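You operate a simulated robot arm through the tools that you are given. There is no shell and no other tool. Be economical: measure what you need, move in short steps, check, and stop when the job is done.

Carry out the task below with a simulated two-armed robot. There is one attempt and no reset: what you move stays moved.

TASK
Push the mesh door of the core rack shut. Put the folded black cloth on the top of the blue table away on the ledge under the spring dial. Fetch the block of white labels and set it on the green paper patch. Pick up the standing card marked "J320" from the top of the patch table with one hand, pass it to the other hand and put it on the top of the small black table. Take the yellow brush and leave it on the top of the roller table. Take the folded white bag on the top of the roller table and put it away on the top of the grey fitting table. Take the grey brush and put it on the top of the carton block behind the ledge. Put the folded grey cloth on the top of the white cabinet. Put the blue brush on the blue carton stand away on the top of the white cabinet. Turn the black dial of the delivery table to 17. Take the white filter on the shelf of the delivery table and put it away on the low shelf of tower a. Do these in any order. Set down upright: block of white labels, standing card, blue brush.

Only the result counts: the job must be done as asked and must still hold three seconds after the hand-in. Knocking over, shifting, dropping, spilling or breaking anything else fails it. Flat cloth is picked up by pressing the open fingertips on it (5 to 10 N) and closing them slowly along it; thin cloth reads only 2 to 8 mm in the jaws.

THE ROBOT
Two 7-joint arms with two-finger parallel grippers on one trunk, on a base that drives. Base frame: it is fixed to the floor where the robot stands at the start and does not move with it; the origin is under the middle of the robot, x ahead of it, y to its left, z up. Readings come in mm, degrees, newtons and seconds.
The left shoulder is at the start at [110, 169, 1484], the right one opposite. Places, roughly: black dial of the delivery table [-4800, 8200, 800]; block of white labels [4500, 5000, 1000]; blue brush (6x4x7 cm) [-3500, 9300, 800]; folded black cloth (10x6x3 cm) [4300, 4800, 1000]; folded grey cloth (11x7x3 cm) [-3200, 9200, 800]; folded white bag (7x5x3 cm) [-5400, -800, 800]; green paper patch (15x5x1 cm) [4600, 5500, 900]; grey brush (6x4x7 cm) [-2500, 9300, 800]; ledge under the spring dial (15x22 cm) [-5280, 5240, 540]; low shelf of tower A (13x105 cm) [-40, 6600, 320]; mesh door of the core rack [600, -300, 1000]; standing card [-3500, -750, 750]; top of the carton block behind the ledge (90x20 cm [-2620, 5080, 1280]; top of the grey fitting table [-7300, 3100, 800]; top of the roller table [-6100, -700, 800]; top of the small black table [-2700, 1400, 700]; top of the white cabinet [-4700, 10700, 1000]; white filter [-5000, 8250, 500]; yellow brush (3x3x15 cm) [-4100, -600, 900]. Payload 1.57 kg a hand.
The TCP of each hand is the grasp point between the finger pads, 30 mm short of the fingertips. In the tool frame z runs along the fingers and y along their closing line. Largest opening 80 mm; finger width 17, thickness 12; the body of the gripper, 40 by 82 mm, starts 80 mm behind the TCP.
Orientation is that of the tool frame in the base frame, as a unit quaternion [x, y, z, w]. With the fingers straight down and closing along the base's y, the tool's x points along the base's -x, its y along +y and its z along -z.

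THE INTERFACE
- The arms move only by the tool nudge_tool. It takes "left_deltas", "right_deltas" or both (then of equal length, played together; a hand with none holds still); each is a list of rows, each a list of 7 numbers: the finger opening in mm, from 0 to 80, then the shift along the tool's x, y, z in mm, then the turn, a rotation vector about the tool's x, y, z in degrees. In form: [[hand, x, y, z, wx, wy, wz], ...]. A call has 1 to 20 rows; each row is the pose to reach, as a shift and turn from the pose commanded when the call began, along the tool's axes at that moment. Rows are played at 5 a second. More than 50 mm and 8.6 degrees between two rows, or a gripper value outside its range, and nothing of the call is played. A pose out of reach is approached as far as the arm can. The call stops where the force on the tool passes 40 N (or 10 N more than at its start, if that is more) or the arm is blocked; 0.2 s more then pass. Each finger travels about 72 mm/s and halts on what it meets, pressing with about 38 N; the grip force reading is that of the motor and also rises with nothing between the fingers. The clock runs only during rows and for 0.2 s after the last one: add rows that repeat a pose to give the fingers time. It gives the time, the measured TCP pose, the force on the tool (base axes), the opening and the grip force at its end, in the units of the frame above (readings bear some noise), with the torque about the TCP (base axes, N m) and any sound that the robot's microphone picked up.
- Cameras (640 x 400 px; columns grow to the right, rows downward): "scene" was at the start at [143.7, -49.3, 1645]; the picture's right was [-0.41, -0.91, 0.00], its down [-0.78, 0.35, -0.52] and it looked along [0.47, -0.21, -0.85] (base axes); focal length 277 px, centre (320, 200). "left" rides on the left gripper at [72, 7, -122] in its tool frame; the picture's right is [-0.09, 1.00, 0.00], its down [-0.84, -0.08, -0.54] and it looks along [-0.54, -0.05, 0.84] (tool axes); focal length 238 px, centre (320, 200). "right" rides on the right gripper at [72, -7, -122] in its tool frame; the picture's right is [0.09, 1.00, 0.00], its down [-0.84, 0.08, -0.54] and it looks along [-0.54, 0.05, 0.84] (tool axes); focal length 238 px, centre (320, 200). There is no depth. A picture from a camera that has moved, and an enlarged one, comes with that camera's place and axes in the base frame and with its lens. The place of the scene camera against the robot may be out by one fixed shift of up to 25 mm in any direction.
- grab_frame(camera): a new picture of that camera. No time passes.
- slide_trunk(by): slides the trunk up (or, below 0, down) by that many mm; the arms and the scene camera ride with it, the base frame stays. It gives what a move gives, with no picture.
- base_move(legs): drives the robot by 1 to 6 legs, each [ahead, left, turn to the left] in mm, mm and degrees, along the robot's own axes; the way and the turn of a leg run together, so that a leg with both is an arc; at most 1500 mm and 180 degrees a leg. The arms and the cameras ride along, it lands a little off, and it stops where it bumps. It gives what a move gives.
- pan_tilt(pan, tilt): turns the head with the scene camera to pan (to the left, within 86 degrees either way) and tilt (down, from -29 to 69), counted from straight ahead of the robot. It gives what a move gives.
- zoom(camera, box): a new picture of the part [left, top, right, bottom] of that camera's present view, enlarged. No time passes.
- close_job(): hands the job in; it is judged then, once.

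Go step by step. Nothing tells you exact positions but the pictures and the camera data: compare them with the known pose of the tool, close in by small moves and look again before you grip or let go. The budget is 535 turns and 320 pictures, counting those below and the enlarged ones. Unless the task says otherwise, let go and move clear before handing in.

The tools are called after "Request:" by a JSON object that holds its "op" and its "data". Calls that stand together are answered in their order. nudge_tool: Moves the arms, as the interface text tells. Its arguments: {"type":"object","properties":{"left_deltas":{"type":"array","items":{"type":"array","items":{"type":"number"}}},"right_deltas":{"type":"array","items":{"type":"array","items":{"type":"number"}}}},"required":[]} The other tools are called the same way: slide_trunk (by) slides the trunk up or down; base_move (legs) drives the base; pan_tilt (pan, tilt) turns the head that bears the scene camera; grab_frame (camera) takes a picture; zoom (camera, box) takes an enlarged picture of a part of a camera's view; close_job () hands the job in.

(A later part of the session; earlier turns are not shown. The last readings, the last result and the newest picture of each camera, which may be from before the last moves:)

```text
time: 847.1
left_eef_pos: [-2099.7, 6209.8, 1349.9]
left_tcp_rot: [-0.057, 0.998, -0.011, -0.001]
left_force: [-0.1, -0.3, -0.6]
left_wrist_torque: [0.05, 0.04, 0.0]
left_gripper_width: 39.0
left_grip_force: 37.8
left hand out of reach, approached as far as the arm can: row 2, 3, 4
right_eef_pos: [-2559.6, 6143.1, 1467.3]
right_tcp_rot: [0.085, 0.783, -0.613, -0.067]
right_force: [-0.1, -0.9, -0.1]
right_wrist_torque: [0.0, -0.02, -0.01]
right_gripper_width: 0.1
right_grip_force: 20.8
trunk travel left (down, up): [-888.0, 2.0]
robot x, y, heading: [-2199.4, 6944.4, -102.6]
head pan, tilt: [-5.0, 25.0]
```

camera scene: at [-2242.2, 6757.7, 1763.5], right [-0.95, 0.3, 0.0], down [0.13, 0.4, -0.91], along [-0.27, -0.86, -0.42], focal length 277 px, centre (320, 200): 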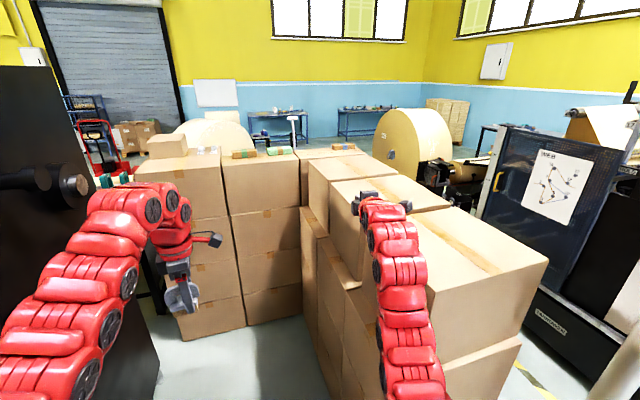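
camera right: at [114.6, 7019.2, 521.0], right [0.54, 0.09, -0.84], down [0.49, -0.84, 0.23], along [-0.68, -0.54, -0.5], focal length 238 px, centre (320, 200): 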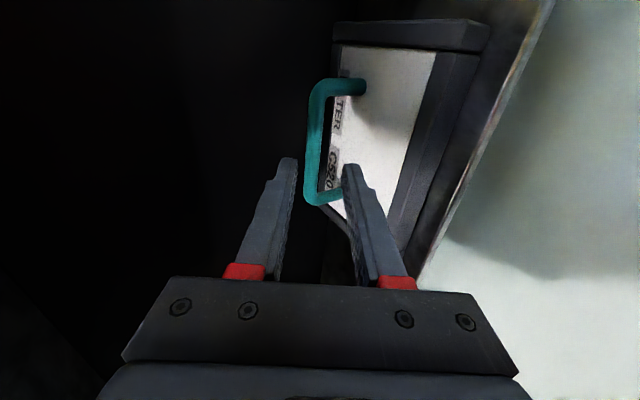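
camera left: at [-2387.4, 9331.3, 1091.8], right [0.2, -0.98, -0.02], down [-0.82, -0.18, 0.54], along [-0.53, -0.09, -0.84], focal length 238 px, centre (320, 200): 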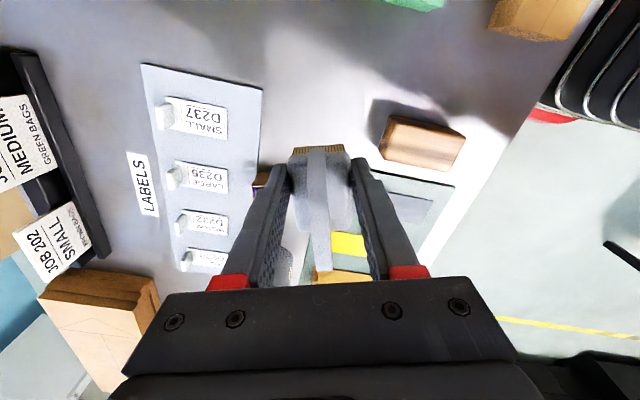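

Request:
{"op": "nudge_tool", "data": {"left_deltas": [[4, 10, -28, -20, 0, 0, 0], [4, 19, -57, -40, 0, 0, 0], [4, 25, -75, -50, 0, 0, 0], [4, 25, -75, -50, 0, 0, 0]]}}

Request:
{"op": "grab_frame", "data": {"camera": "left"}}

```text
time: 848.1
left_eef_pos: [-2104.0, 6199.5, 1354.7]
left_tcp_rot: [-0.057, 0.998, -0.012, 0.0]
left_force: [0.5, 0.3, -1.8]
left_wrist_torque: [0.04, 0.0, -0.02]
left_gripper_width: 38.9
left_grip_force: 37.7
left hand out of reach, approached as far as the arm can: row 1, 2, 3, 4
right_eef_pos: [-2560.9, 6141.9, 1466.4]
right_tcp_rot: [0.085, 0.783, -0.612, -0.066]
right_force: [-0.2, -0.5, -0.3]
right_wrist_torque: [0.02, 0.0, -0.01]
right_gripper_width: 0.2
right_grip_force: 20.6
trunk travel left (down, up): [-888.0, 2.0]
robot x, y, heading: [-2202.1, 6945.4, -102.3]
head pan, tilt: [-5.0, 25.0]
```

```text
84 pictures are left
camera left: at [-2177.5, 6201.3, 1476.4], right [-0.02, 1.0, -0.02], down [0.84, 0.03, 0.54], along [0.54, -0.01, -0.84], focal length 238 px, centre (320, 200)
```

left: 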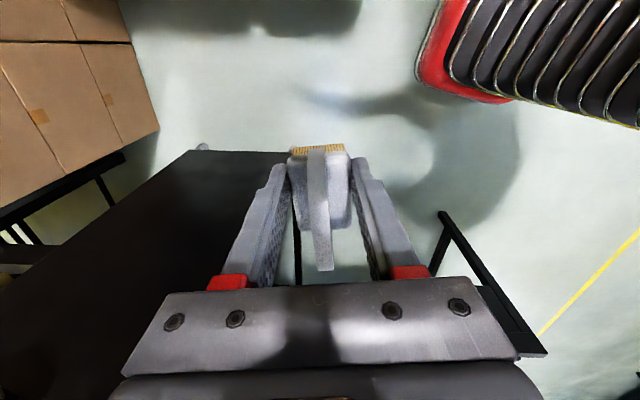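

Request:
{"op": "base_move", "data": {"legs": [[870, 210, 0], [0, 0, -12.7]]}}

Request:
{"op": "grab_frame", "data": {"camera": "left"}}

Request:
{"op": "grab_frame", "data": {"camera": "scene"}}

```text
time: 853.6
left_eef_pos: [-2268.2, 5304.2, 1354.3]
left_tcp_rot: [0.062, 0.998, -0.011, -0.003]
left_force: [0.5, 0.0, -0.8]
left_wrist_torque: [0.02, 0.05, -0.03]
left_gripper_width: 39.3
left_grip_force: 38.4
right_eef_pos: [-2725.4, 5358.4, 1466.5]
right_tcp_rot: [0.178, 0.768, -0.6, -0.139]
right_force: [-0.5, 0.1, -0.2]
right_wrist_torque: [-0.02, 0.0, 0.01]
right_gripper_width: 0.0
right_grip_force: 21.8
trunk travel left (down, up): [-888.0, 2.0]
robot x, y, heading: [-2183.8, 6051.3, -116.4]
head pan, tilt: [-5.0, 25.0]
```

```text
83 pictures are left
camera left: at [-2339.1, 5323.8, 1476.0], right [0.21, 0.98, -0.02], down [0.82, -0.17, 0.54], along [0.52, -0.13, -0.84], focal length 238 px, centre (320, 200)
```

left: 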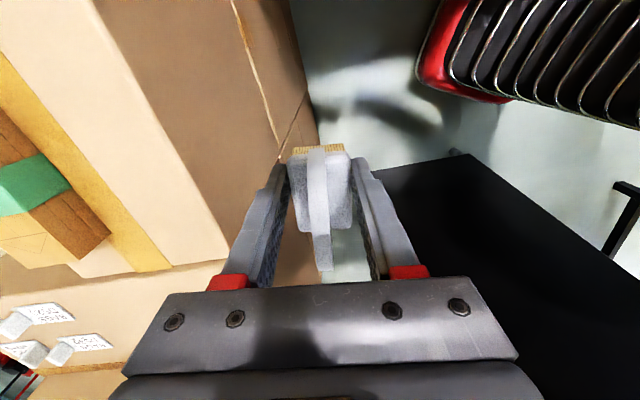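

```text
82 pictures are left
camera scene: at [-2266.0, 5878.7, 1783.3], right [-0.86, 0.52, 0.0], down [0.22, 0.36, -0.91], along [-0.47, -0.77, -0.42], focal length 277 px, centre (320, 200)
```

scene: 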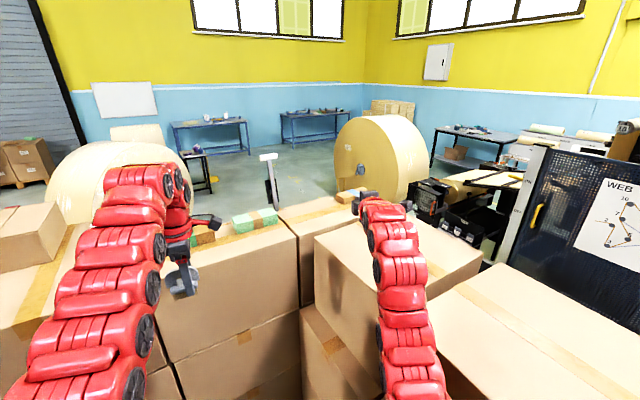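

The front strip of the middle box top (y 5085–5190) is free. I move the brush over (-2255,5138).

Request:
{"op": "base_move", "data": {"legs": [[143, 85, 0]]}}

Request:
{"op": "grab_frame", "data": {"camera": "left"}}

Request:
{"op": "zoom", "data": {"camera": "scene", "box": [100, 170, 340, 330]}}

```text
time: 855.0
left_eef_pos: [-2253.8, 5146.0, 1357.7]
left_tcp_rot: [0.061, 0.998, -0.014, -0.002]
left_force: [-0.3, -0.4, 0.2]
left_wrist_torque: [-0.09, -0.01, -0.02]
left_gripper_width: 38.9
left_grip_force: 38.1
right_eef_pos: [-2712.3, 5199.6, 1468.9]
right_tcp_rot: [0.178, 0.767, -0.601, -0.139]
right_force: [0.2, 0.1, 0.9]
right_wrist_torque: [0.0, 0.02, 0.01]
right_gripper_width: 0.0
right_grip_force: 21.4
trunk travel left (down, up): [-888.0, 2.0]
robot x, y, heading: [-2170.2, 5890.5, -116.3]
head pan, tilt: [-5.0, 25.0]
```

```text
81 pictures are left
camera left: at [-2324.2, 5166.1, 1478.5], right [0.21, 0.98, -0.03], down [0.82, -0.17, 0.54], along [0.52, -0.14, -0.84], focal length 238 px, centre (320, 200)
```

left: 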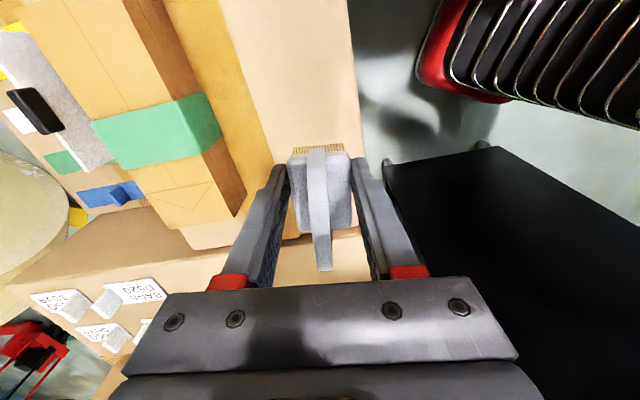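

```text
2.50 times, centred on (220, 250) of scene
camera zoom: at [-2251.8, 5722.1, 1783.8], right [-0.86, 0.52, 0.0], down [0.22, 0.36, -0.91], along [-0.47, -0.78, -0.42], focal length 692 px, centre (570, 75)
```

zoom: 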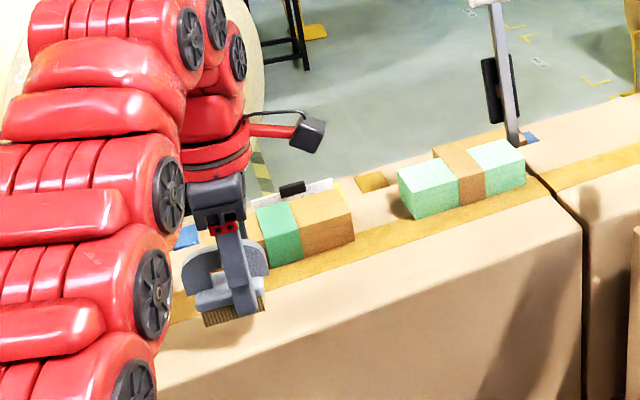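

Good position: between the tape strip and the front edge. I lower in small steps.

Request:
{"op": "slide_trunk", "data": {"by": -18}}

Request:
{"op": "slide_trunk", "data": {"by": -7}}

```text
time: 855.7
left_eef_pos: [-2253.2, 5144.4, 1338.7]
left_tcp_rot: [0.062, 0.998, -0.012, -0.002]
left_force: [0.7, -0.2, -1.0]
left_wrist_torque: [-0.01, 0.01, 0.03]
left_gripper_width: 39.2
left_grip_force: 37.7
right_eef_pos: [-2710.5, 5197.8, 1449.0]
right_tcp_rot: [0.177, 0.767, -0.601, -0.139]
right_force: [0.3, 0.3, -0.2]
right_wrist_torque: [-0.01, 0.04, 0.04]
right_gripper_width: 0.1
right_grip_force: 21.3
trunk travel left (down, up): [-870.0, 20.0]
robot x, y, heading: [-2173.6, 5890.4, -116.3]
head pan, tilt: [-5.0, 25.0]
```

```text
time: 856.2
left_eef_pos: [-2252.6, 5144.4, 1331.6]
left_tcp_rot: [0.062, 0.998, -0.012, -0.003]
left_force: [-1.1, 1.0, 2.2]
left_wrist_torque: [0.1, -0.12, 0.02]
left_gripper_width: 39.0
left_grip_force: 37.6
right_eef_pos: [-2708.7, 5197.4, 1442.9]
right_tcp_rot: [0.177, 0.768, -0.6, -0.138]
right_force: [0.1, -0.7, -0.6]
right_wrist_torque: [0.01, 0.0, -0.01]
right_gripper_width: 0.1
right_grip_force: 20.8
trunk travel left (down, up): [-863.0, 27.0]
robot x, y, heading: [-2171.4, 5891.2, -116.3]
head pan, tilt: [-5.0, 25.0]
```

Contact begins at TCP≈1332. I lower 3 mm more, open and rise.

Request:
{"op": "slide_trunk", "data": {"by": -3}}

Request:
{"op": "nudge_tool", "data": {"left_deltas": [[36, 0, 0, 0, 0, 0, 0], [42, 0, 0, 0, 0, 0, 0], [50, 0, 0, 0, 0, 0, 0], [56, 0, 0, 0, 0, 0, 0], [56, 0, 0, 0, 0, 0, 0]]}}

Request:
{"op": "slide_trunk", "data": {"by": 29}}

Request:
{"op": "grab_frame", "data": {"camera": "left"}}

```text
time: 856.8
left_eef_pos: [-2253.9, 5145.2, 1329.8]
left_tcp_rot: [0.062, 0.998, -0.014, -0.003]
left_force: [-1.3, -5.9, 22.8]
left_wrist_torque: [0.1, -0.74, -0.12]
left_gripper_width: 38.8
left_grip_force: 38.0
right_eef_pos: [-2710.9, 5197.4, 1440.3]
right_tcp_rot: [0.177, 0.767, -0.601, -0.139]
right_force: [0.2, -0.5, -0.7]
right_wrist_torque: [0.02, 0.02, 0.0]
right_gripper_width: 0.1
right_grip_force: 21.6
trunk travel left (down, up): [-860.0, 30.0]
robot x, y, heading: [-2166.3, 5890.6, -116.5]
head pan, tilt: [-5.0, 25.0]
```

```text
time: 858.0
left_eef_pos: [-2252.6, 5144.1, 1326.4]
left_tcp_rot: [0.062, 0.998, -0.012, -0.003]
left_force: [0.1, -0.2, 0.3]
left_wrist_torque: [-0.02, -0.01, -0.01]
left_gripper_width: 56.0
left_grip_force: 0.1
right_eef_pos: [-2710.6, 5195.8, 1438.3]
right_tcp_rot: [0.179, 0.767, -0.6, -0.139]
right_force: [-0.1, 0.0, 0.1]
right_wrist_torque: [0.0, 0.0, 0.01]
right_gripper_width: 0.1
right_grip_force: 20.9
trunk travel left (down, up): [-860.0, 30.0]
robot x, y, heading: [-2170.7, 5892.5, -116.2]
head pan, tilt: [-5.0, 25.0]
```

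```text
time: 858.7
left_eef_pos: [-2253.7, 5144.6, 1355.3]
left_tcp_rot: [0.061, 0.998, -0.012, -0.003]
left_force: [0.6, 0.5, 0.4]
left_wrist_torque: [0.0, 0.0, 0.01]
left_gripper_width: 55.8
left_grip_force: 0.1
right_eef_pos: [-2711.6, 5195.8, 1467.2]
right_tcp_rot: [0.177, 0.768, -0.6, -0.14]
right_force: [0.2, 0.3, -0.3]
right_wrist_torque: [0.0, 0.02, -0.03]
right_gripper_width: 0.0
right_grip_force: 21.2
trunk travel left (down, up): [-889.0, 1.0]
robot x, y, heading: [-2170.8, 5894.6, -115.9]
head pan, tilt: [-5.0, 25.0]
```

```text
79 pictures are left
camera left: at [-2323.9, 5162.9, 1477.6], right [0.21, 0.98, -0.02], down [0.82, -0.17, 0.54], along [0.52, -0.14, -0.84], focal length 238 px, centre (320, 200)
```

left: 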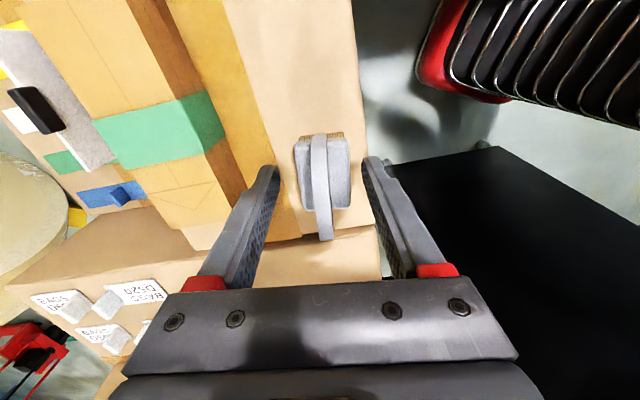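

The brush stands on the block. Since I can't rise further, I open wider and withdraw sideways along the brush's length with the base.

Request:
{"op": "nudge_tool", "data": {"left_deltas": [[64, 0, 0, 0, 0, 0, 0], [72, 0, 0, 0, 0, 0, 0]]}}

Request:
{"op": "base_move", "data": {"legs": [[-34, 100, 0]]}}

Request:
{"op": "grab_frame", "data": {"camera": "left"}}

```text
time: 859.3
left_eef_pos: [-2253.4, 5144.1, 1356.6]
left_tcp_rot: [0.062, 0.998, -0.012, -0.002]
left_force: [-0.8, 0.2, -0.2]
left_wrist_torque: [-0.01, -0.03, -0.03]
left_gripper_width: 72.1
left_grip_force: 0.0
right_eef_pos: [-2710.0, 5196.1, 1467.5]
right_tcp_rot: [0.177, 0.768, -0.599, -0.139]
right_force: [-0.6, -0.2, -0.2]
right_wrist_torque: [0.0, 0.02, -0.02]
right_gripper_width: 0.0
right_grip_force: 21.3
trunk travel left (down, up): [-889.0, 1.0]
robot x, y, heading: [-2170.1, 5887.0, -116.0]
head pan, tilt: [-5.0, 25.0]
```

```text
time: 860.5
left_eef_pos: [-2149.9, 5131.3, 1357.8]
left_tcp_rot: [0.061, 0.998, -0.012, -0.002]
left_force: [-0.6, 0.4, -0.6]
left_wrist_torque: [0.01, -0.04, -0.02]
left_gripper_width: 72.1
left_grip_force: 0.1
right_eef_pos: [-2607.5, 5181.8, 1467.6]
right_tcp_rot: [0.178, 0.767, -0.601, -0.138]
right_force: [0.5, 0.9, 0.0]
right_wrist_torque: [0.01, 0.0, -0.01]
right_gripper_width: 0.2
right_grip_force: 20.9
trunk travel left (down, up): [-889.0, 1.0]
robot x, y, heading: [-2065.1, 5878.8, -115.9]
head pan, tilt: [-5.0, 25.0]
```

```text
78 pictures are left
camera left: at [-2221.3, 5149.8, 1477.6], right [0.21, 0.98, -0.02], down [0.82, -0.17, 0.54], along [0.53, -0.13, -0.84], focal length 238 px, centre (320, 200)
```

left: 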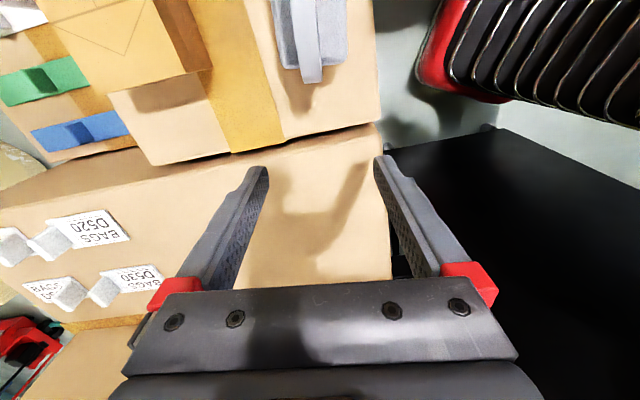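

The brush is clear. I back out north and travel toward the last task, the standing card on the patch table, via the known west aisle.

Request:
{"op": "base_move", "data": {"legs": [[-584, -285, 0], [-584, -285, 0], [-1079, -526, 0], [0, 0, -73], [1300, 0, 0]]}}

Request:
{"op": "pan_tilt", "data": {"pan": 0, "tilt": 25}}

Request:
{"op": "grab_frame", "data": {"camera": "scene"}}

```text
time: 882.3
left_eef_pos: [-4075.6, 8497.5, 1356.5]
left_tcp_rot: [0.65, 0.759, -0.008, -0.009]
left_force: [-0.4, -0.5, 0.6]
left_wrist_torque: [0.02, 0.0, 0.03]
left_gripper_width: 72.0
left_grip_force: 0.0
right_eef_pos: [-4151.7, 8951.7, 1467.7]
right_tcp_rot: [0.604, 0.506, -0.395, -0.472]
right_force: [-0.1, 0.1, 0.0]
right_wrist_torque: [0.01, 0.02, 0.02]
right_gripper_width: 0.0
right_grip_force: 22.0
trunk travel left (down, up): [-889.0, 1.0]
robot x, y, heading: [-3335.5, 8621.0, 170.0]
head pan, tilt: [-5.0, 25.0]
```

```text
time: 883.0
left_eef_pos: [-4075.7, 8498.5, 1356.9]
left_tcp_rot: [0.65, 0.76, -0.008, -0.008]
left_force: [-0.7, -0.5, -0.5]
left_wrist_torque: [-0.02, -0.01, 0.03]
left_gripper_width: 71.9
left_grip_force: 0.0
right_eef_pos: [-4150.9, 8950.7, 1467.6]
right_tcp_rot: [0.604, 0.506, -0.396, -0.471]
right_force: [-0.7, 0.4, -0.1]
right_wrist_torque: [0.01, 0.0, -0.02]
right_gripper_width: 0.0
right_grip_force: 21.5
trunk travel left (down, up): [-889.0, 1.0]
robot x, y, heading: [-3334.7, 8621.0, 169.7]
head pan, tilt: [0.0, 25.0]
```

```text
77 pictures are left
camera scene: at [-3504.3, 8631.6, 1784.4], right [0.18, 0.98, 0.0], down [0.42, -0.07, -0.91], along [-0.89, 0.16, -0.42], focal length 277 px, centre (320, 200)
```

scene: 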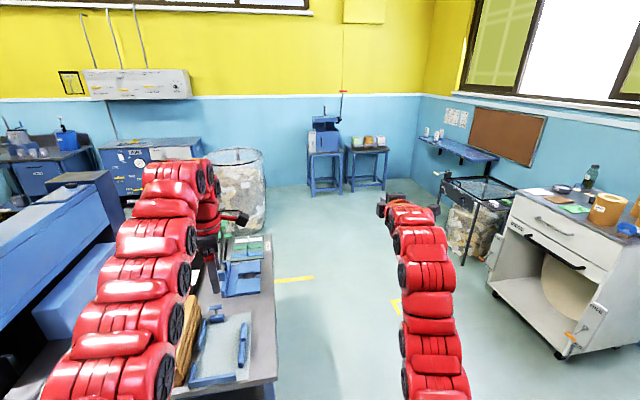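

Request:
{"op": "zoom", "data": {"camera": "scene", "box": [160, 200, 320, 400]}}

```text
2.00 times, centred on (240, 300) of scene
camera zoom: at [-3504.3, 8631.6, 1784.4], right [0.18, 0.98, 0.0], down [0.42, -0.07, -0.91], along [-0.89, 0.16, -0.42], focal length 554 px, centre (480, 0)
```

zoom: 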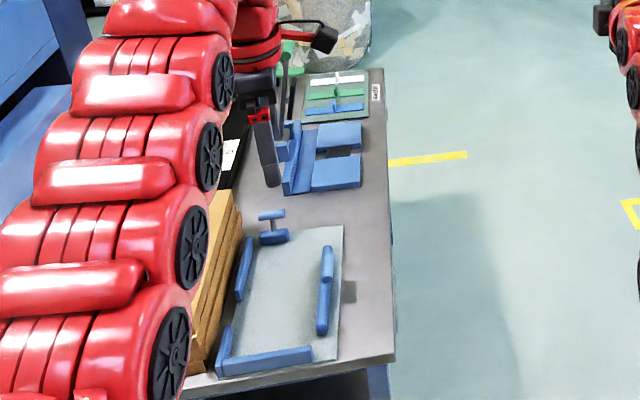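

Request:
{"op": "base_move", "data": {"legs": [[678, -98, 0], [450, 2, 0], [1350, 243, 0], [0, 0, 100]]}}

Request:
{"op": "base_move", "data": {"legs": [[1000, 0, 0], [800, -120, 0], [1400, 0, 0], [1400, 0, 0]]}}

Request:
{"op": "grab_frame", "data": {"camera": "scene"}}

```text
time: 899.7
left_eef_pos: [-5529.6, 8226.5, 1356.9]
left_tcp_rot: [-0.171, 0.985, -0.013, 0.0]
left_force: [-0.2, 0.1, -0.5]
left_wrist_torque: [-0.01, -0.01, 0.04]
left_gripper_width: 72.3
left_grip_force: 0.1
right_eef_pos: [-5962.3, 8067.4, 1466.8]
right_tcp_rot: [-0.005, 0.788, -0.615, 0.004]
right_force: [0.0, -0.3, 0.7]
right_wrist_torque: [0.02, -0.02, -0.01]
right_gripper_width: 0.0
right_grip_force: 21.0
trunk travel left (down, up): [-889.0, 1.0]
robot x, y, heading: [-5789.6, 8933.2, -89.4]
head pan, tilt: [0.0, 25.0]
```

```text
time: 921.8
left_eef_pos: [-5668.3, 3666.6, 1355.8]
left_tcp_rot: [-0.16, 0.987, -0.013, 0.0]
left_force: [0.6, 0.9, -0.4]
left_wrist_torque: [-0.01, 0.01, -0.02]
left_gripper_width: 72.1
left_grip_force: 0.0
right_eef_pos: [-6103.1, 3515.7, 1467.8]
right_tcp_rot: [0.004, 0.788, -0.616, -0.003]
right_force: [-0.2, 0.2, -0.2]
right_wrist_torque: [0.01, 0.02, 0.0]
right_gripper_width: 0.0
right_grip_force: 21.1
trunk travel left (down, up): [-889.0, 1.0]
robot x, y, heading: [-5914.1, 4374.8, -90.5]
head pan, tilt: [0.0, 25.0]
```

```text
75 pictures are left
camera scene: at [-5915.5, 4181.7, 1784.5], right [-1.0, 0.01, 0.0], down [0.0, 0.42, -0.91], along [-0.01, -0.91, -0.42], focal length 277 px, centre (320, 200)
```

scene: 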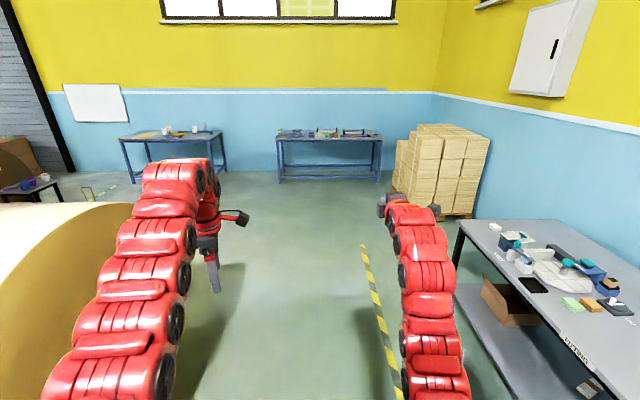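

The lane is clear. I continue south and then east to stand in front of the patch table.

Request:
{"op": "base_move", "data": {"legs": [[1400, 0, 0], [1400, 0, 0], [0, 1300, 0], [0, 1100, 0], [800, 0, 0]]}}

Request:
{"op": "pan_tilt", "data": {"pan": 0, "tilt": 35}}

Request:
{"op": "grab_frame", "data": {"camera": "scene"}}

```text
time: 950.9
left_eef_pos: [-3276.8, 18.9, 1356.9]
left_tcp_rot: [-0.166, 0.986, -0.012, 0.0]
left_force: [0.0, 0.5, 0.3]
left_wrist_torque: [-0.02, -0.01, 0.01]
left_gripper_width: 72.3
left_grip_force: 0.2
right_eef_pos: [-3709.6, -135.9, 1467.4]
right_tcp_rot: [-0.001, 0.788, -0.616, 0.0]
right_force: [-0.8, -1.0, -0.3]
right_wrist_torque: [-0.01, 0.0, -0.01]
right_gripper_width: 0.0
right_grip_force: 21.5
trunk travel left (down, up): [-889.0, 1.0]
robot x, y, heading: [-3530.9, 724.1, -90.0]
head pan, tilt: [0.0, 25.0]
```

```text
time: 951.6
left_eef_pos: [-3277.1, 16.9, 1356.3]
left_tcp_rot: [-0.166, 0.986, -0.011, 0.0]
left_force: [0.2, 0.1, 0.3]
left_wrist_torque: [0.0, 0.05, -0.04]
left_gripper_width: 72.3
left_grip_force: 0.0
right_eef_pos: [-3710.2, -139.2, 1467.3]
right_tcp_rot: [-0.001, 0.788, -0.615, 0.001]
right_force: [0.2, -0.8, 0.2]
right_wrist_torque: [0.0, -0.03, 0.0]
right_gripper_width: 0.0
right_grip_force: 21.4
trunk travel left (down, up): [-889.0, 1.0]
robot x, y, heading: [-3533.2, 726.0, -89.9]
head pan, tilt: [0.0, 35.0]
```

```text
74 pictures are left
camera scene: at [-3530.1, 534.0, 1768.6], right [-1.0, 0.0, 0.0], down [0.0, 0.57, -0.82], along [0.0, -0.82, -0.57], focal length 277 px, centre (320, 200)
```

scene: 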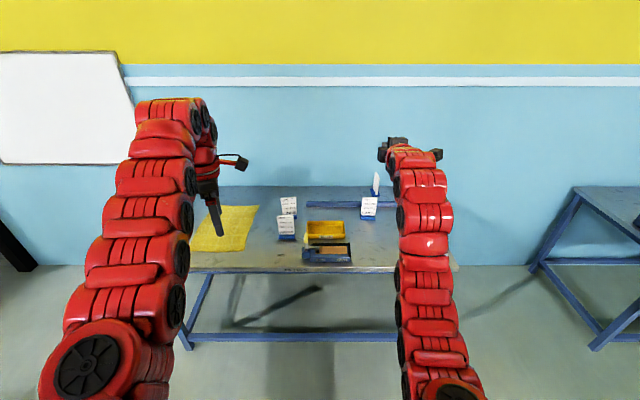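

Request:
{"op": "zoom", "data": {"camera": "scene", "box": [265, 165, 395, 250]}}

```text
4.71 times, centred on (330, 208) of scene
camera zoom: at [-3530.1, 534.0, 1768.6], right [-1.0, 0.0, 0.0], down [0.0, 0.57, -0.82], along [0.0, -0.82, -0.57], focal length 1303 px, centre (273, 165)
```

zoom: 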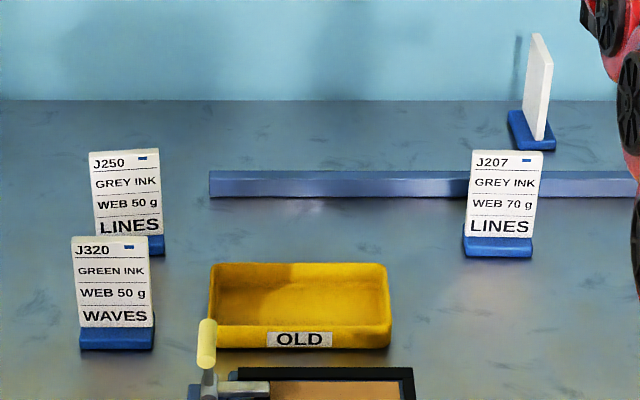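

J320 is the front-left card, near (-3355,-538). I shift so the left hand is over it, align its closing along y, and look from above.

Request:
{"op": "base_move", "data": {"legs": [[450, -78, 0]]}}

Request:
{"op": "nudge_tool", "data": {"left_deltas": [[72, 0, 0, 30, 0, 0, 6], [72, 0, 0, 60, 0, 0, 12], [72, 0, 0, 90, 0, 0, 19], [72, 0, 0, 120, 0, 0, 19], [72, 0, 0, 120, 0, 0, 19]]}}

Request:
{"op": "slide_trunk", "data": {"by": -130}}

Request:
{"op": "grab_frame", "data": {"camera": "left"}}

```text
time: 954.4
left_eef_pos: [-3358.4, -434.4, 1357.9]
left_tcp_rot: [-0.164, 0.986, -0.013, 0.0]
left_force: [-0.6, 0.3, 0.1]
left_wrist_torque: [0.0, -0.01, 0.0]
left_gripper_width: 71.9
left_grip_force: 0.1
right_eef_pos: [-3792.4, -586.6, 1468.2]
right_tcp_rot: [0.0, 0.788, -0.616, 0.0]
right_force: [0.2, 0.0, 0.5]
right_wrist_torque: [-0.02, 0.0, -0.01]
right_gripper_width: 0.1
right_grip_force: 21.5
trunk travel left (down, up): [-889.0, 1.0]
robot x, y, heading: [-3611.1, 273.0, -90.0]
head pan, tilt: [0.0, 35.0]
```

```text
time: 955.5
left_eef_pos: [-3358.5, -436.4, 1236.8]
left_tcp_rot: [0.001, 1.0, -0.012, 0.003]
left_force: [0.1, 0.4, -0.5]
left_wrist_torque: [0.0, 0.02, 0.0]
left_gripper_width: 72.0
left_grip_force: 0.1
right_eef_pos: [-3791.7, -588.5, 1467.7]
right_tcp_rot: [0.0, 0.788, -0.615, 0.0]
right_force: [0.1, -0.2, -0.1]
right_wrist_torque: [0.02, -0.06, 0.02]
right_gripper_width: 0.0
right_grip_force: 21.3
trunk travel left (down, up): [-889.0, 1.0]
robot x, y, heading: [-3611.1, 271.7, -90.0]
head pan, tilt: [0.0, 35.0]
```

```text
time: 957.1
left_eef_pos: [-3359.1, -437.0, 1107.0]
left_tcp_rot: [0.0, 1.0, -0.012, 0.003]
left_force: [0.8, 0.1, -0.7]
left_wrist_torque: [0.0, 0.0, 0.01]
left_gripper_width: 72.0
left_grip_force: 0.0
right_eef_pos: [-3793.6, -589.4, 1337.9]
right_tcp_rot: [0.001, 0.788, -0.616, -0.002]
right_force: [0.7, -0.3, 0.5]
right_wrist_torque: [0.01, 0.0, -0.01]
right_gripper_width: 0.0
right_grip_force: 21.6
trunk travel left (down, up): [-759.0, 131.0]
robot x, y, heading: [-3610.2, 276.2, -90.0]
head pan, tilt: [0.0, 35.0]
```

```text
72 pictures are left
camera left: at [-3432.0, -427.1, 1227.2], right [0.09, 1.0, -0.02], down [0.83, -0.07, 0.55], along [0.54, -0.07, -0.84], focal length 238 px, centre (320, 200)
```

left: 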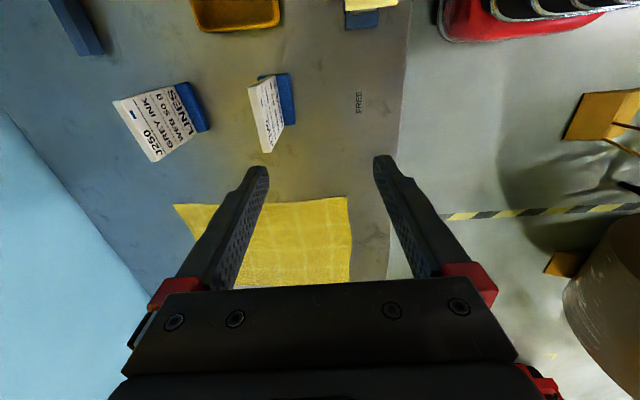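

J320's base is at about (-3367,-498), its top near z≈980, yawed about 14°. I move above it, align, and check.

Request:
{"op": "nudge_tool", "data": {"left_deltas": [[72, 3, -20, 0, 0, 0, -5], [72, 6, -40, 0, 0, 0, -10], [72, 8, -61, 0, 0, 0, -14], [72, 8, -61, 0, 0, 0, -14]]}}

Request:
{"op": "grab_frame", "data": {"camera": "left"}}

```text
time: 958.1
left_eef_pos: [-3368.5, -456.5, 1126.7]
left_tcp_rot: [-0.122, 0.992, -0.011, 0.0]
left_force: [0.4, -0.2, 0.0]
left_wrist_torque: [0.01, 0.0, 0.0]
left_gripper_width: 71.9
left_grip_force: 0.1
left hand out of reach, approached as far as the arm can: row 2, 3, 4
right_eef_pos: [-3792.8, -589.8, 1336.7]
right_tcp_rot: [0.0, 0.788, -0.616, -0.001]
right_force: [0.5, 0.0, -0.2]
right_wrist_torque: [0.0, 0.0, 0.01]
right_gripper_width: 0.1
right_grip_force: 21.3
trunk travel left (down, up): [-759.0, 131.0]
robot x, y, heading: [-3610.5, 274.2, -89.8]
head pan, tilt: [0.0, 35.0]
```

```text
71 pictures are left
camera left: at [-3442.1, -464.4, 1247.8], right [-0.15, 0.99, -0.02], down [0.83, 0.14, 0.54], along [0.54, 0.06, -0.84], focal length 238 px, centre (320, 200)
```

left: 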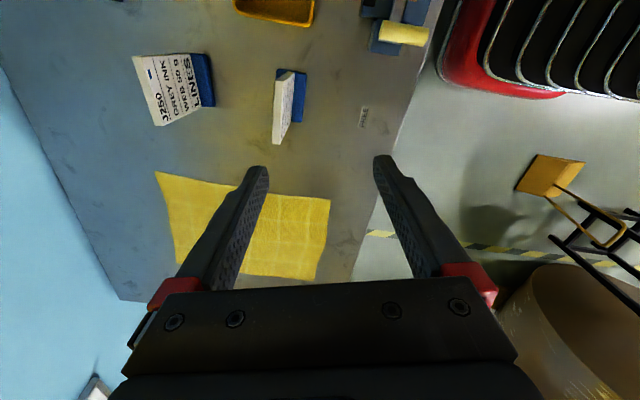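

Request:
{"op": "base_move", "data": {"legs": [[42, 0, 0]]}}

Request:
{"op": "slide_trunk", "data": {"by": -85}}

Request:
{"op": "grab_frame", "data": {"camera": "left"}}

```text
time: 959.0
left_eef_pos: [-3371.1, -494.3, 1130.5]
left_tcp_rot: [-0.121, 0.993, -0.013, 0.0]
left_force: [0.6, -0.2, 0.0]
left_wrist_torque: [-0.02, -0.03, 0.01]
left_gripper_width: 72.1
left_grip_force: 0.0
right_eef_pos: [-3793.4, -624.7, 1340.7]
right_tcp_rot: [0.001, 0.787, -0.617, 0.0]
right_force: [0.4, 0.1, -0.2]
right_wrist_torque: [0.02, 0.03, 0.01]
right_gripper_width: 0.0
right_grip_force: 21.2
trunk travel left (down, up): [-759.0, 131.0]
robot x, y, heading: [-3606.9, 231.5, -90.3]
head pan, tilt: [0.0, 35.0]
```

```text
time: 960.2
left_eef_pos: [-3370.5, -497.8, 1042.1]
left_tcp_rot: [-0.121, 0.993, -0.011, 0.001]
left_force: [0.6, -0.7, -0.3]
left_wrist_torque: [0.0, 0.02, 0.01]
left_gripper_width: 71.9
left_grip_force: 0.2
right_eef_pos: [-3793.9, -629.2, 1251.5]
right_tcp_rot: [0.001, 0.788, -0.615, -0.001]
right_force: [0.3, 0.4, -0.4]
right_wrist_torque: [0.02, 0.0, -0.03]
right_gripper_width: 0.1
right_grip_force: 21.7
trunk travel left (down, up): [-674.0, 216.0]
robot x, y, heading: [-3609.6, 230.0, -90.2]
head pan, tilt: [0.0, 35.0]
```

```text
70 pictures are left
camera left: at [-3442.9, -504.9, 1162.9], right [-0.15, 0.99, -0.02], down [0.83, 0.14, 0.54], along [0.54, 0.06, -0.84], focal length 238 px, centre (320, 200)
```

left: 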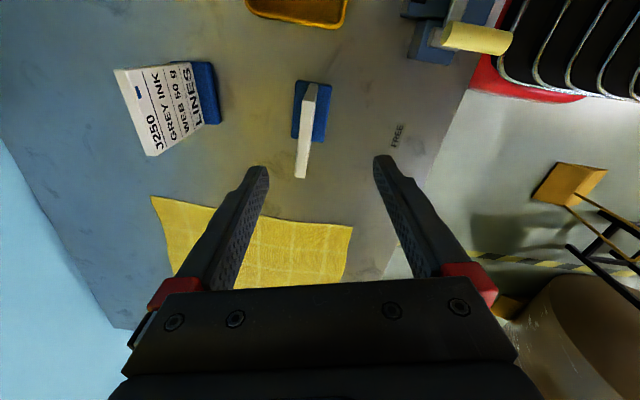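

The card top is actually near z≈911 and the card almost parallel to x. I correct the yaw by 11°, move 18 mm, and lower.

Request:
{"op": "base_move", "data": {"legs": [[18, 3, 0]]}}

Request:
{"op": "nudge_tool", "data": {"left_deltas": [[66, 0, 0, 0, 0, 0, 6], [60, 0, 0, 0, 0, 0, 11], [60, 0, 0, 0, 0, 0, 11]]}}

Request:
{"op": "slide_trunk", "data": {"by": -85}}

Request:
{"op": "grab_frame", "data": {"camera": "left"}}

```text
time: 961.0
left_eef_pos: [-3367.2, -512.6, 1044.4]
left_tcp_rot: [-0.122, 0.992, -0.013, 0.001]
left_force: [-0.4, 1.0, -0.3]
left_wrist_torque: [0.0, -0.02, 0.0]
left_gripper_width: 72.1
left_grip_force: 0.2
right_eef_pos: [-3789.6, -644.2, 1255.8]
right_tcp_rot: [0.001, 0.787, -0.617, -0.001]
right_force: [-0.5, 0.5, -0.6]
right_wrist_torque: [0.0, 0.04, 0.0]
right_gripper_width: 0.1
right_grip_force: 21.5
trunk travel left (down, up): [-674.0, 216.0]
robot x, y, heading: [-3610.9, 214.9, -90.4]
head pan, tilt: [0.0, 35.0]
```

```text
time: 961.8
left_eef_pos: [-3367.5, -514.3, 1040.0]
left_tcp_rot: [-0.025, 1.0, -0.012, 0.002]
left_force: [0.1, -0.4, -0.4]
left_wrist_torque: [0.0, -0.01, -0.01]
left_gripper_width: 60.0
left_grip_force: 0.0
right_eef_pos: [-3790.6, -646.8, 1251.3]
right_tcp_rot: [0.0, 0.788, -0.616, 0.0]
right_force: [0.2, 0.0, 0.4]
right_wrist_torque: [-0.01, 0.0, -0.02]
right_gripper_width: 0.2
right_grip_force: 21.2
trunk travel left (down, up): [-674.0, 216.0]
robot x, y, heading: [-3608.3, 212.3, -90.5]
head pan, tilt: [0.0, 35.0]
```

```text
time: 963.0
left_eef_pos: [-3367.4, -515.7, 956.9]
left_tcp_rot: [-0.025, 1.0, -0.013, 0.002]
left_force: [0.4, 0.7, -0.4]
left_wrist_torque: [0.01, 0.01, 0.0]
left_gripper_width: 60.1
left_grip_force: 0.0
right_eef_pos: [-3790.4, -646.5, 1167.5]
right_tcp_rot: [0.001, 0.788, -0.615, 0.0]
right_force: [-0.4, -0.5, 0.3]
right_wrist_torque: [-0.03, -0.02, -0.04]
right_gripper_width: 0.4
right_grip_force: 21.9
trunk travel left (down, up): [-589.0, 301.0]
robot x, y, heading: [-3604.9, 216.7, -90.1]
head pan, tilt: [0.0, 35.0]
```

```text
69 pictures are left
camera left: at [-3440.7, -508.1, 1078.2], right [0.04, 1.0, -0.02], down [0.84, -0.02, 0.55], along [0.54, -0.04, -0.84], focal length 238 px, centre (320, 200)
```

left: 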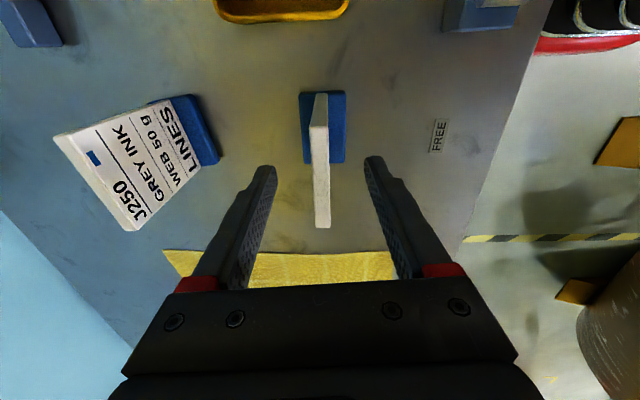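

Request:
{"op": "base_move", "data": {"legs": [[0, 24, 0]]}}

Request:
{"op": "slide_trunk", "data": {"by": -62}}

Request:
{"op": "grab_frame", "data": {"camera": "left"}}

```text
time: 963.8
left_eef_pos: [-3345.1, -515.2, 957.2]
left_tcp_rot: [-0.025, 1.0, -0.012, 0.002]
left_force: [-0.1, 0.1, -1.0]
left_wrist_torque: [-0.01, 0.02, -0.01]
left_gripper_width: 60.4
left_grip_force: 0.0
right_eef_pos: [-3768.6, -647.0, 1166.9]
right_tcp_rot: [0.001, 0.788, -0.616, -0.001]
right_force: [-0.4, -0.7, -0.6]
right_wrist_torque: [0.01, 0.01, 0.0]
right_gripper_width: 0.2
right_grip_force: 21.4
trunk travel left (down, up): [-589.0, 301.0]
robot x, y, heading: [-3585.0, 215.4, -89.8]
head pan, tilt: [0.0, 35.0]
```

```text
time: 964.9
left_eef_pos: [-3344.6, -514.2, 895.4]
left_tcp_rot: [-0.024, 1.0, -0.012, 0.001]
left_force: [0.1, -0.1, 0.2]
left_wrist_torque: [-0.02, -0.01, 0.03]
left_gripper_width: 60.0
left_grip_force: 0.2
right_eef_pos: [-3769.0, -647.7, 1105.0]
right_tcp_rot: [0.001, 0.788, -0.616, -0.001]
right_force: [0.2, -0.5, -0.9]
right_wrist_torque: [-0.02, 0.01, -0.01]
right_gripper_width: 0.3
right_grip_force: 21.6
trunk travel left (down, up): [-527.0, 363.0]
robot x, y, heading: [-3588.2, 215.2, -90.1]
head pan, tilt: [0.0, 35.0]
```

```text
68 pictures are left
camera left: at [-3418.2, -508.4, 1016.1], right [0.04, 1.0, -0.02], down [0.84, -0.02, 0.55], along [0.54, -0.04, -0.84], focal length 238 px, centre (320, 200)
```

left: 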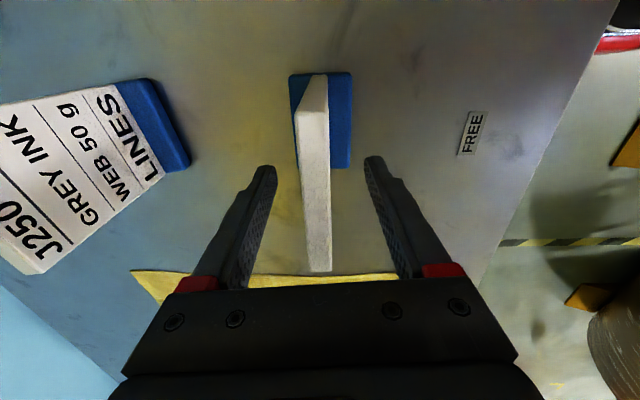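

Request:
{"op": "nudge_tool", "data": {"left_deltas": [[45, 0, 0, 0, 0, 0, 0], [30, 0, 0, 0, 0, 0, 0], [16, 0, 0, 0, 0, 0, 0], [4, 0, 0, 0, 0, 0, 0], [0, 0, 0, 0, 0, 0, 0], [0, 0, 0, 0, 0, 0, 0]]}}

Request:
{"op": "slide_trunk", "data": {"by": 150}}

Request:
{"op": "grab_frame", "data": {"camera": "scene"}}

```text
time: 966.2
left_eef_pos: [-3344.4, -514.1, 896.2]
left_tcp_rot: [-0.025, 1.0, -0.012, 0.001]
left_force: [-0.7, 0.4, 1.1]
left_wrist_torque: [0.01, -0.03, 0.01]
left_gripper_width: 11.7
left_grip_force: 29.1
right_eef_pos: [-3768.2, -646.9, 1105.1]
right_tcp_rot: [0.002, 0.787, -0.616, -0.001]
right_force: [0.6, -1.4, -0.8]
right_wrist_torque: [-0.03, 0.0, 0.01]
right_gripper_width: 0.0
right_grip_force: 21.8
trunk travel left (down, up): [-527.0, 363.0]
robot x, y, heading: [-3584.7, 215.3, -90.1]
head pan, tilt: [0.0, 35.0]
```

```text
time: 968.0
left_eef_pos: [-3344.3, -516.1, 1043.9]
left_tcp_rot: [-0.024, 1.0, -0.011, 0.002]
left_force: [-1.0, -0.2, -0.9]
left_wrist_torque: [-0.03, -0.03, -0.01]
left_gripper_width: 11.8
left_grip_force: 29.3
right_eef_pos: [-3768.2, -647.4, 1254.5]
right_tcp_rot: [0.001, 0.788, -0.615, -0.001]
right_force: [0.3, -1.1, 0.6]
right_wrist_torque: [-0.02, 0.02, -0.01]
right_gripper_width: 0.2
right_grip_force: 21.3
trunk travel left (down, up): [-677.0, 213.0]
robot x, y, heading: [-3588.2, 213.3, -90.1]
head pan, tilt: [0.0, 35.0]
```

```text
67 pictures are left
camera scene: at [-3584.2, 23.8, 1556.5], right [-1.0, 0.0, 0.0], down [0.0, 0.57, -0.82], along [0.0, -0.82, -0.57], focal length 277 px, centre (320, 200)
```

scene: 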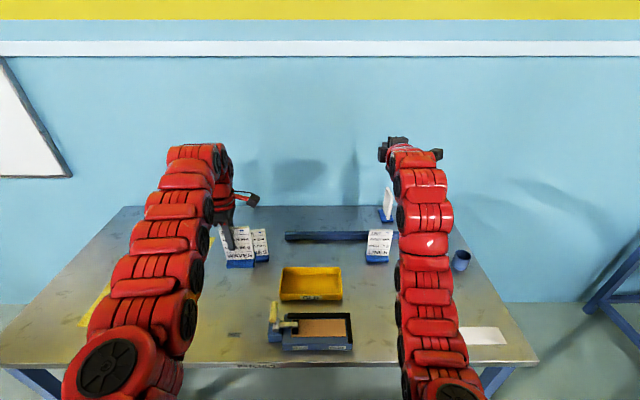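

The card is in the left hand. I back away from the table, turn the left wrist 90° so the card's near edge faces the robot, and bring it inward.

Request:
{"op": "base_move", "data": {"legs": [[-550, 0, 0]]}}

Request:
{"op": "nudge_tool", "data": {"left_deltas": [[0, 10, 8, 0, 0, 0, 8], [0, 20, 16, 0, 0, 0, 16], [0, 30, 24, 0, 0, 0, 24], [0, 40, 32, 0, 0, 0, 32], [0, 50, 40, 0, 0, 0, 40], [0, 60, 48, 0, 0, 0, 48], [0, 70, 56, 0, 0, 0, 56], [0, 80, 64, 0, 0, 0, 64], [0, 90, 72, 0, 0, 0, 72], [0, 100, 80, 0, 0, 0, 80], [0, 100, 80, 0, 0, 0, 87], [0, 100, 80, 0, 0, 0, 87]]}}

Request:
{"op": "grab_frame", "data": {"camera": "scene"}}

```text
time: 971.2
left_eef_pos: [-3340.3, 49.5, 1045.5]
left_tcp_rot: [-0.027, 1.0, -0.012, 0.002]
left_force: [0.2, 0.8, 0.0]
left_wrist_torque: [0.02, -0.02, 0.03]
left_gripper_width: 11.8
left_grip_force: 28.6
right_eef_pos: [-3761.8, -84.1, 1255.3]
right_tcp_rot: [0.0, 0.788, -0.616, 0.0]
right_force: [-0.2, -0.1, 0.6]
right_wrist_torque: [0.0, -0.02, -0.01]
right_gripper_width: 0.0
right_grip_force: 20.9
trunk travel left (down, up): [-677.0, 213.0]
robot x, y, heading: [-3583.3, 776.0, -89.9]
head pan, tilt: [0.0, 35.0]
```

```text
time: 973.8
left_eef_pos: [-3443.8, 124.6, 1044.0]
left_tcp_rot: [0.668, 0.744, -0.007, 0.009]
left_force: [0.1, 0.5, -2.0]
left_wrist_torque: [0.02, -0.02, 0.0]
left_gripper_width: 11.5
left_grip_force: 28.8
right_eef_pos: [-3762.6, -84.1, 1255.1]
right_tcp_rot: [0.0, 0.788, -0.616, 0.001]
right_force: [-0.8, -0.8, -0.7]
right_wrist_torque: [0.0, -0.03, 0.0]
right_gripper_width: 0.0
right_grip_force: 21.3
trunk travel left (down, up): [-677.0, 213.0]
robot x, y, heading: [-3587.1, 777.4, -89.9]
head pan, tilt: [0.0, 35.0]
```

```text
66 pictures are left
camera scene: at [-3582.6, 587.6, 1556.6], right [-1.0, 0.0, 0.0], down [0.0, 0.57, -0.82], along [0.0, -0.82, -0.57], focal length 277 px, centre (320, 200)
```

scene: 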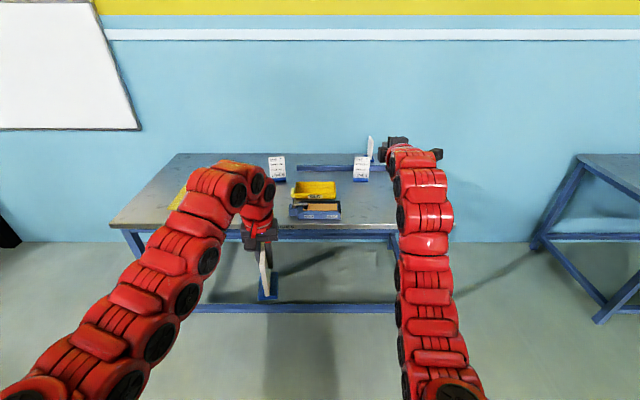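

Request:
{"op": "nudge_tool", "data": {"left_deltas": [[0, 4, -40, 0, 0, 0, 0], [0, 9, -80, 0, 0, 0, 0], [0, 13, -120, 0, 0, 0, 3], [0, 13, -120, 0, 0, 0, 6], [0, 13, -120, 0, 0, 0, 6]]}}

```text
time: 975.0
left_eef_pos: [-3566.3, 123.0, 1042.5]
left_tcp_rot: [0.707, 0.707, -0.007, 0.01]
left_force: [0.3, 0.1, -0.8]
left_wrist_torque: [-0.01, -0.02, 0.01]
left_gripper_width: 11.7
left_grip_force: 29.2
right_eef_pos: [-3762.3, -84.5, 1254.1]
right_tcp_rot: [0.0, 0.788, -0.616, 0.001]
right_force: [0.6, 0.0, -0.3]
right_wrist_torque: [0.03, 0.01, -0.02]
right_gripper_width: 0.0
right_grip_force: 21.3
trunk travel left (down, up): [-677.0, 213.0]
robot x, y, heading: [-3589.4, 777.1, -89.9]
head pan, tilt: [0.0, 35.0]
```

Left is at the centre line. I extend the left hand a little forward, then roll the right hand so it closes sideways and pull it back beside.

Request:
{"op": "nudge_tool", "data": {"left_deltas": [[0, -25, 0, 0, 0, 0, 0], [0, -50, 0, 0, 0, 0, 0], [0, -72, 0, 0, 0, 0, 0], [0, -72, 0, 0, 0, 0, 0], [0, -72, 0, 0, 0, 0, 0], [0, -72, 0, 0, 0, 0, 0], [0, -72, 0, 0, 0, 0, 0], [0, -72, 0, 0, 0, 0, 0], [0, -72, 0, 0, 0, 0, 0], [0, -72, 0, 0, 0, 0, 0], [0, -72, 0, 0, 0, 0, 0], [0, -72, 0, 0, 0, 0, 0]], "right_deltas": [[20, 0, 0, 0, 0, 0, 8], [40, 0, 0, 0, 0, 0, 16], [60, 0, 0, 0, 0, 0, 24], [60, 0, 0, 0, 0, 0, 32], [60, 0, 0, 0, 0, 0, 40], [60, 0, 0, 0, 0, 0, 48], [60, 0, 0, 0, 0, 0, 56], [60, 0, 0, 0, 0, 0, 64], [60, 0, 0, 0, 0, 0, 72], [60, 0, 0, 0, 0, 0, 80], [60, 0, 0, 0, 0, 0, 88], [60, 0, 0, 0, 0, 0, 90]]}}

Request:
{"op": "nudge_tool", "data": {"right_deltas": [[60, 28, 0, -22, 0, 3.5, 0], [60, 56, 0, -44, 0, 7, 0], [60, 84, 0, -66, 0, 10.5, 0], [60, 112, 0, -88, 0, 14, 0], [60, 140, 0, -110, 0, 17.5, 0], [60, 168, 0, -132, 0, 21, 0], [60, 196, 0, -154, 0, 24.5, 0], [60, 225, 0, -176, 0, 28, 0], [60, 225, 0, -176, 0, 28, 0]]}}

Request:
{"op": "grab_frame", "data": {"camera": "scene"}}

```text
time: 977.6
left_eef_pos: [-3564.0, 63.3, 1043.1]
left_tcp_rot: [0.706, 0.708, -0.007, 0.01]
left_force: [0.3, 0.1, -0.2]
left_wrist_torque: [-0.01, 0.02, -0.02]
left_gripper_width: 11.5
left_grip_force: 28.8
left hand out of reach, approached as far as the arm can: row 3, 4, 5, 6, 7, 8, 9, 10, 11, 12
right_eef_pos: [-3763.2, -85.1, 1254.0]
right_tcp_rot: [0.557, 0.557, -0.435, 0.436]
right_force: [0.3, -0.2, 0.1]
right_wrist_torque: [0.03, -0.01, 0.03]
right_gripper_width: 60.1
right_grip_force: 0.2
trunk travel left (down, up): [-677.0, 213.0]
robot x, y, heading: [-3584.6, 777.6, -90.0]
head pan, tilt: [0.0, 35.0]
```

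```text
time: 979.6
left_eef_pos: [-3561.8, 63.8, 1042.7]
left_tcp_rot: [0.706, 0.708, -0.007, 0.01]
left_force: [0.5, -0.3, -0.6]
left_wrist_torque: [-0.01, -0.01, 0.0]
left_gripper_width: 11.5
left_grip_force: 28.8
right_eef_pos: [-3762.8, 140.4, 1080.3]
right_tcp_rot: [0.646, 0.646, -0.287, 0.288]
right_force: [0.7, 0.2, -0.6]
right_wrist_torque: [-0.01, -0.03, 0.0]
right_gripper_width: 60.2
right_grip_force: 0.0
trunk travel left (down, up): [-677.0, 213.0]
robot x, y, heading: [-3583.9, 778.0, -90.0]
head pan, tilt: [0.0, 35.0]
```

```text
65 pictures are left
camera scene: at [-3582.9, 587.2, 1556.6], right [-1.0, 0.0, 0.0], down [0.0, 0.57, -0.82], along [0.0, -0.82, -0.57], focal length 277 px, centre (320, 200)
```

scene: 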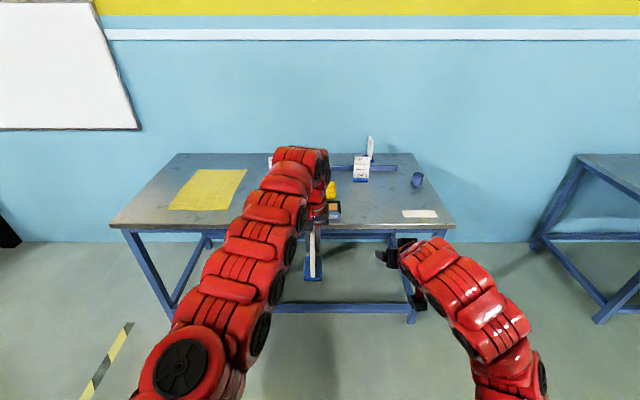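

Right hand is in place beside the card. I pull it back slightly and move it sideways in line with the card.

Request:
{"op": "nudge_tool", "data": {"right_deltas": [[60, 0, 0, -26, 0, 0, 0], [60, 0, 40, -26, 0, 0, 0], [60, 0, 80, -26, 0, 0, 0], [60, 0, 120, -26, 0, 0, 0], [60, 0, 160, -26, 0, 0, 0], [60, 0, 200, -26, 0, 0, 0], [60, 0, 200, -26, 0, 0, 0]]}}

Request:
{"op": "grab_frame", "data": {"camera": "right"}}

Request:
{"op": "grab_frame", "data": {"camera": "left"}}

```text
time: 981.2
left_eef_pos: [-3564.5, 63.8, 1043.7]
left_tcp_rot: [0.705, 0.709, -0.006, 0.01]
left_force: [0.0, 0.3, -0.5]
left_wrist_torque: [0.0, 0.02, 0.05]
left_gripper_width: 11.4
left_grip_force: 29.1
right_eef_pos: [-3573.8, 158.8, 1096.8]
right_tcp_rot: [0.645, 0.647, -0.286, 0.291]
right_force: [-0.7, -0.6, 0.3]
right_wrist_torque: [0.03, -0.02, 0.01]
right_gripper_width: 60.5
right_grip_force: 0.0
right hand out of reach, approached as far as the arm can: row 6, 7
trunk travel left (down, up): [-677.0, 213.0]
robot x, y, heading: [-3586.6, 776.3, -89.8]
head pan, tilt: [0.0, 35.0]
```

```text
64 pictures are left
camera right: at [-3582.0, 297.3, 1126.0], right [1.0, 0.07, -0.06], down [0.07, -0.15, 0.99], along [0.06, -0.99, -0.16], focal length 238 px, centre (320, 200)
```

right: 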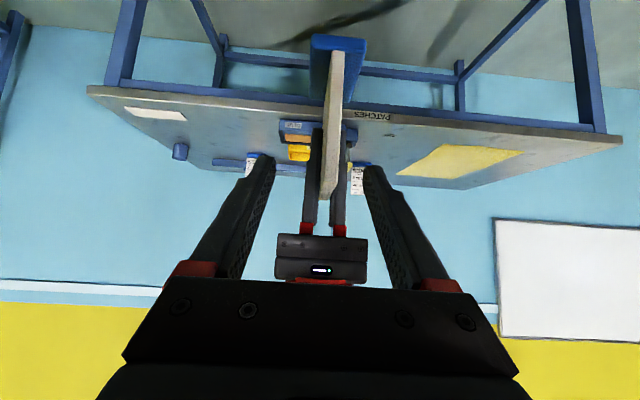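

```text
63 pictures are left
camera left: at [-3558.7, 138.6, 1162.4], right [1.0, -0.09, 0.01], down [-0.08, -0.82, 0.56], along [-0.04, -0.56, -0.83], focal length 238 px, centre (320, 200)
```

left: 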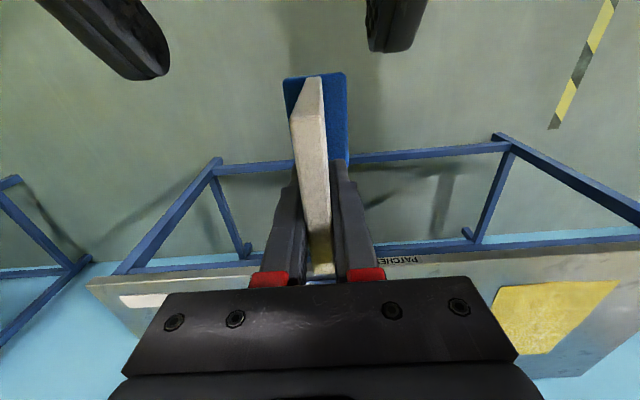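

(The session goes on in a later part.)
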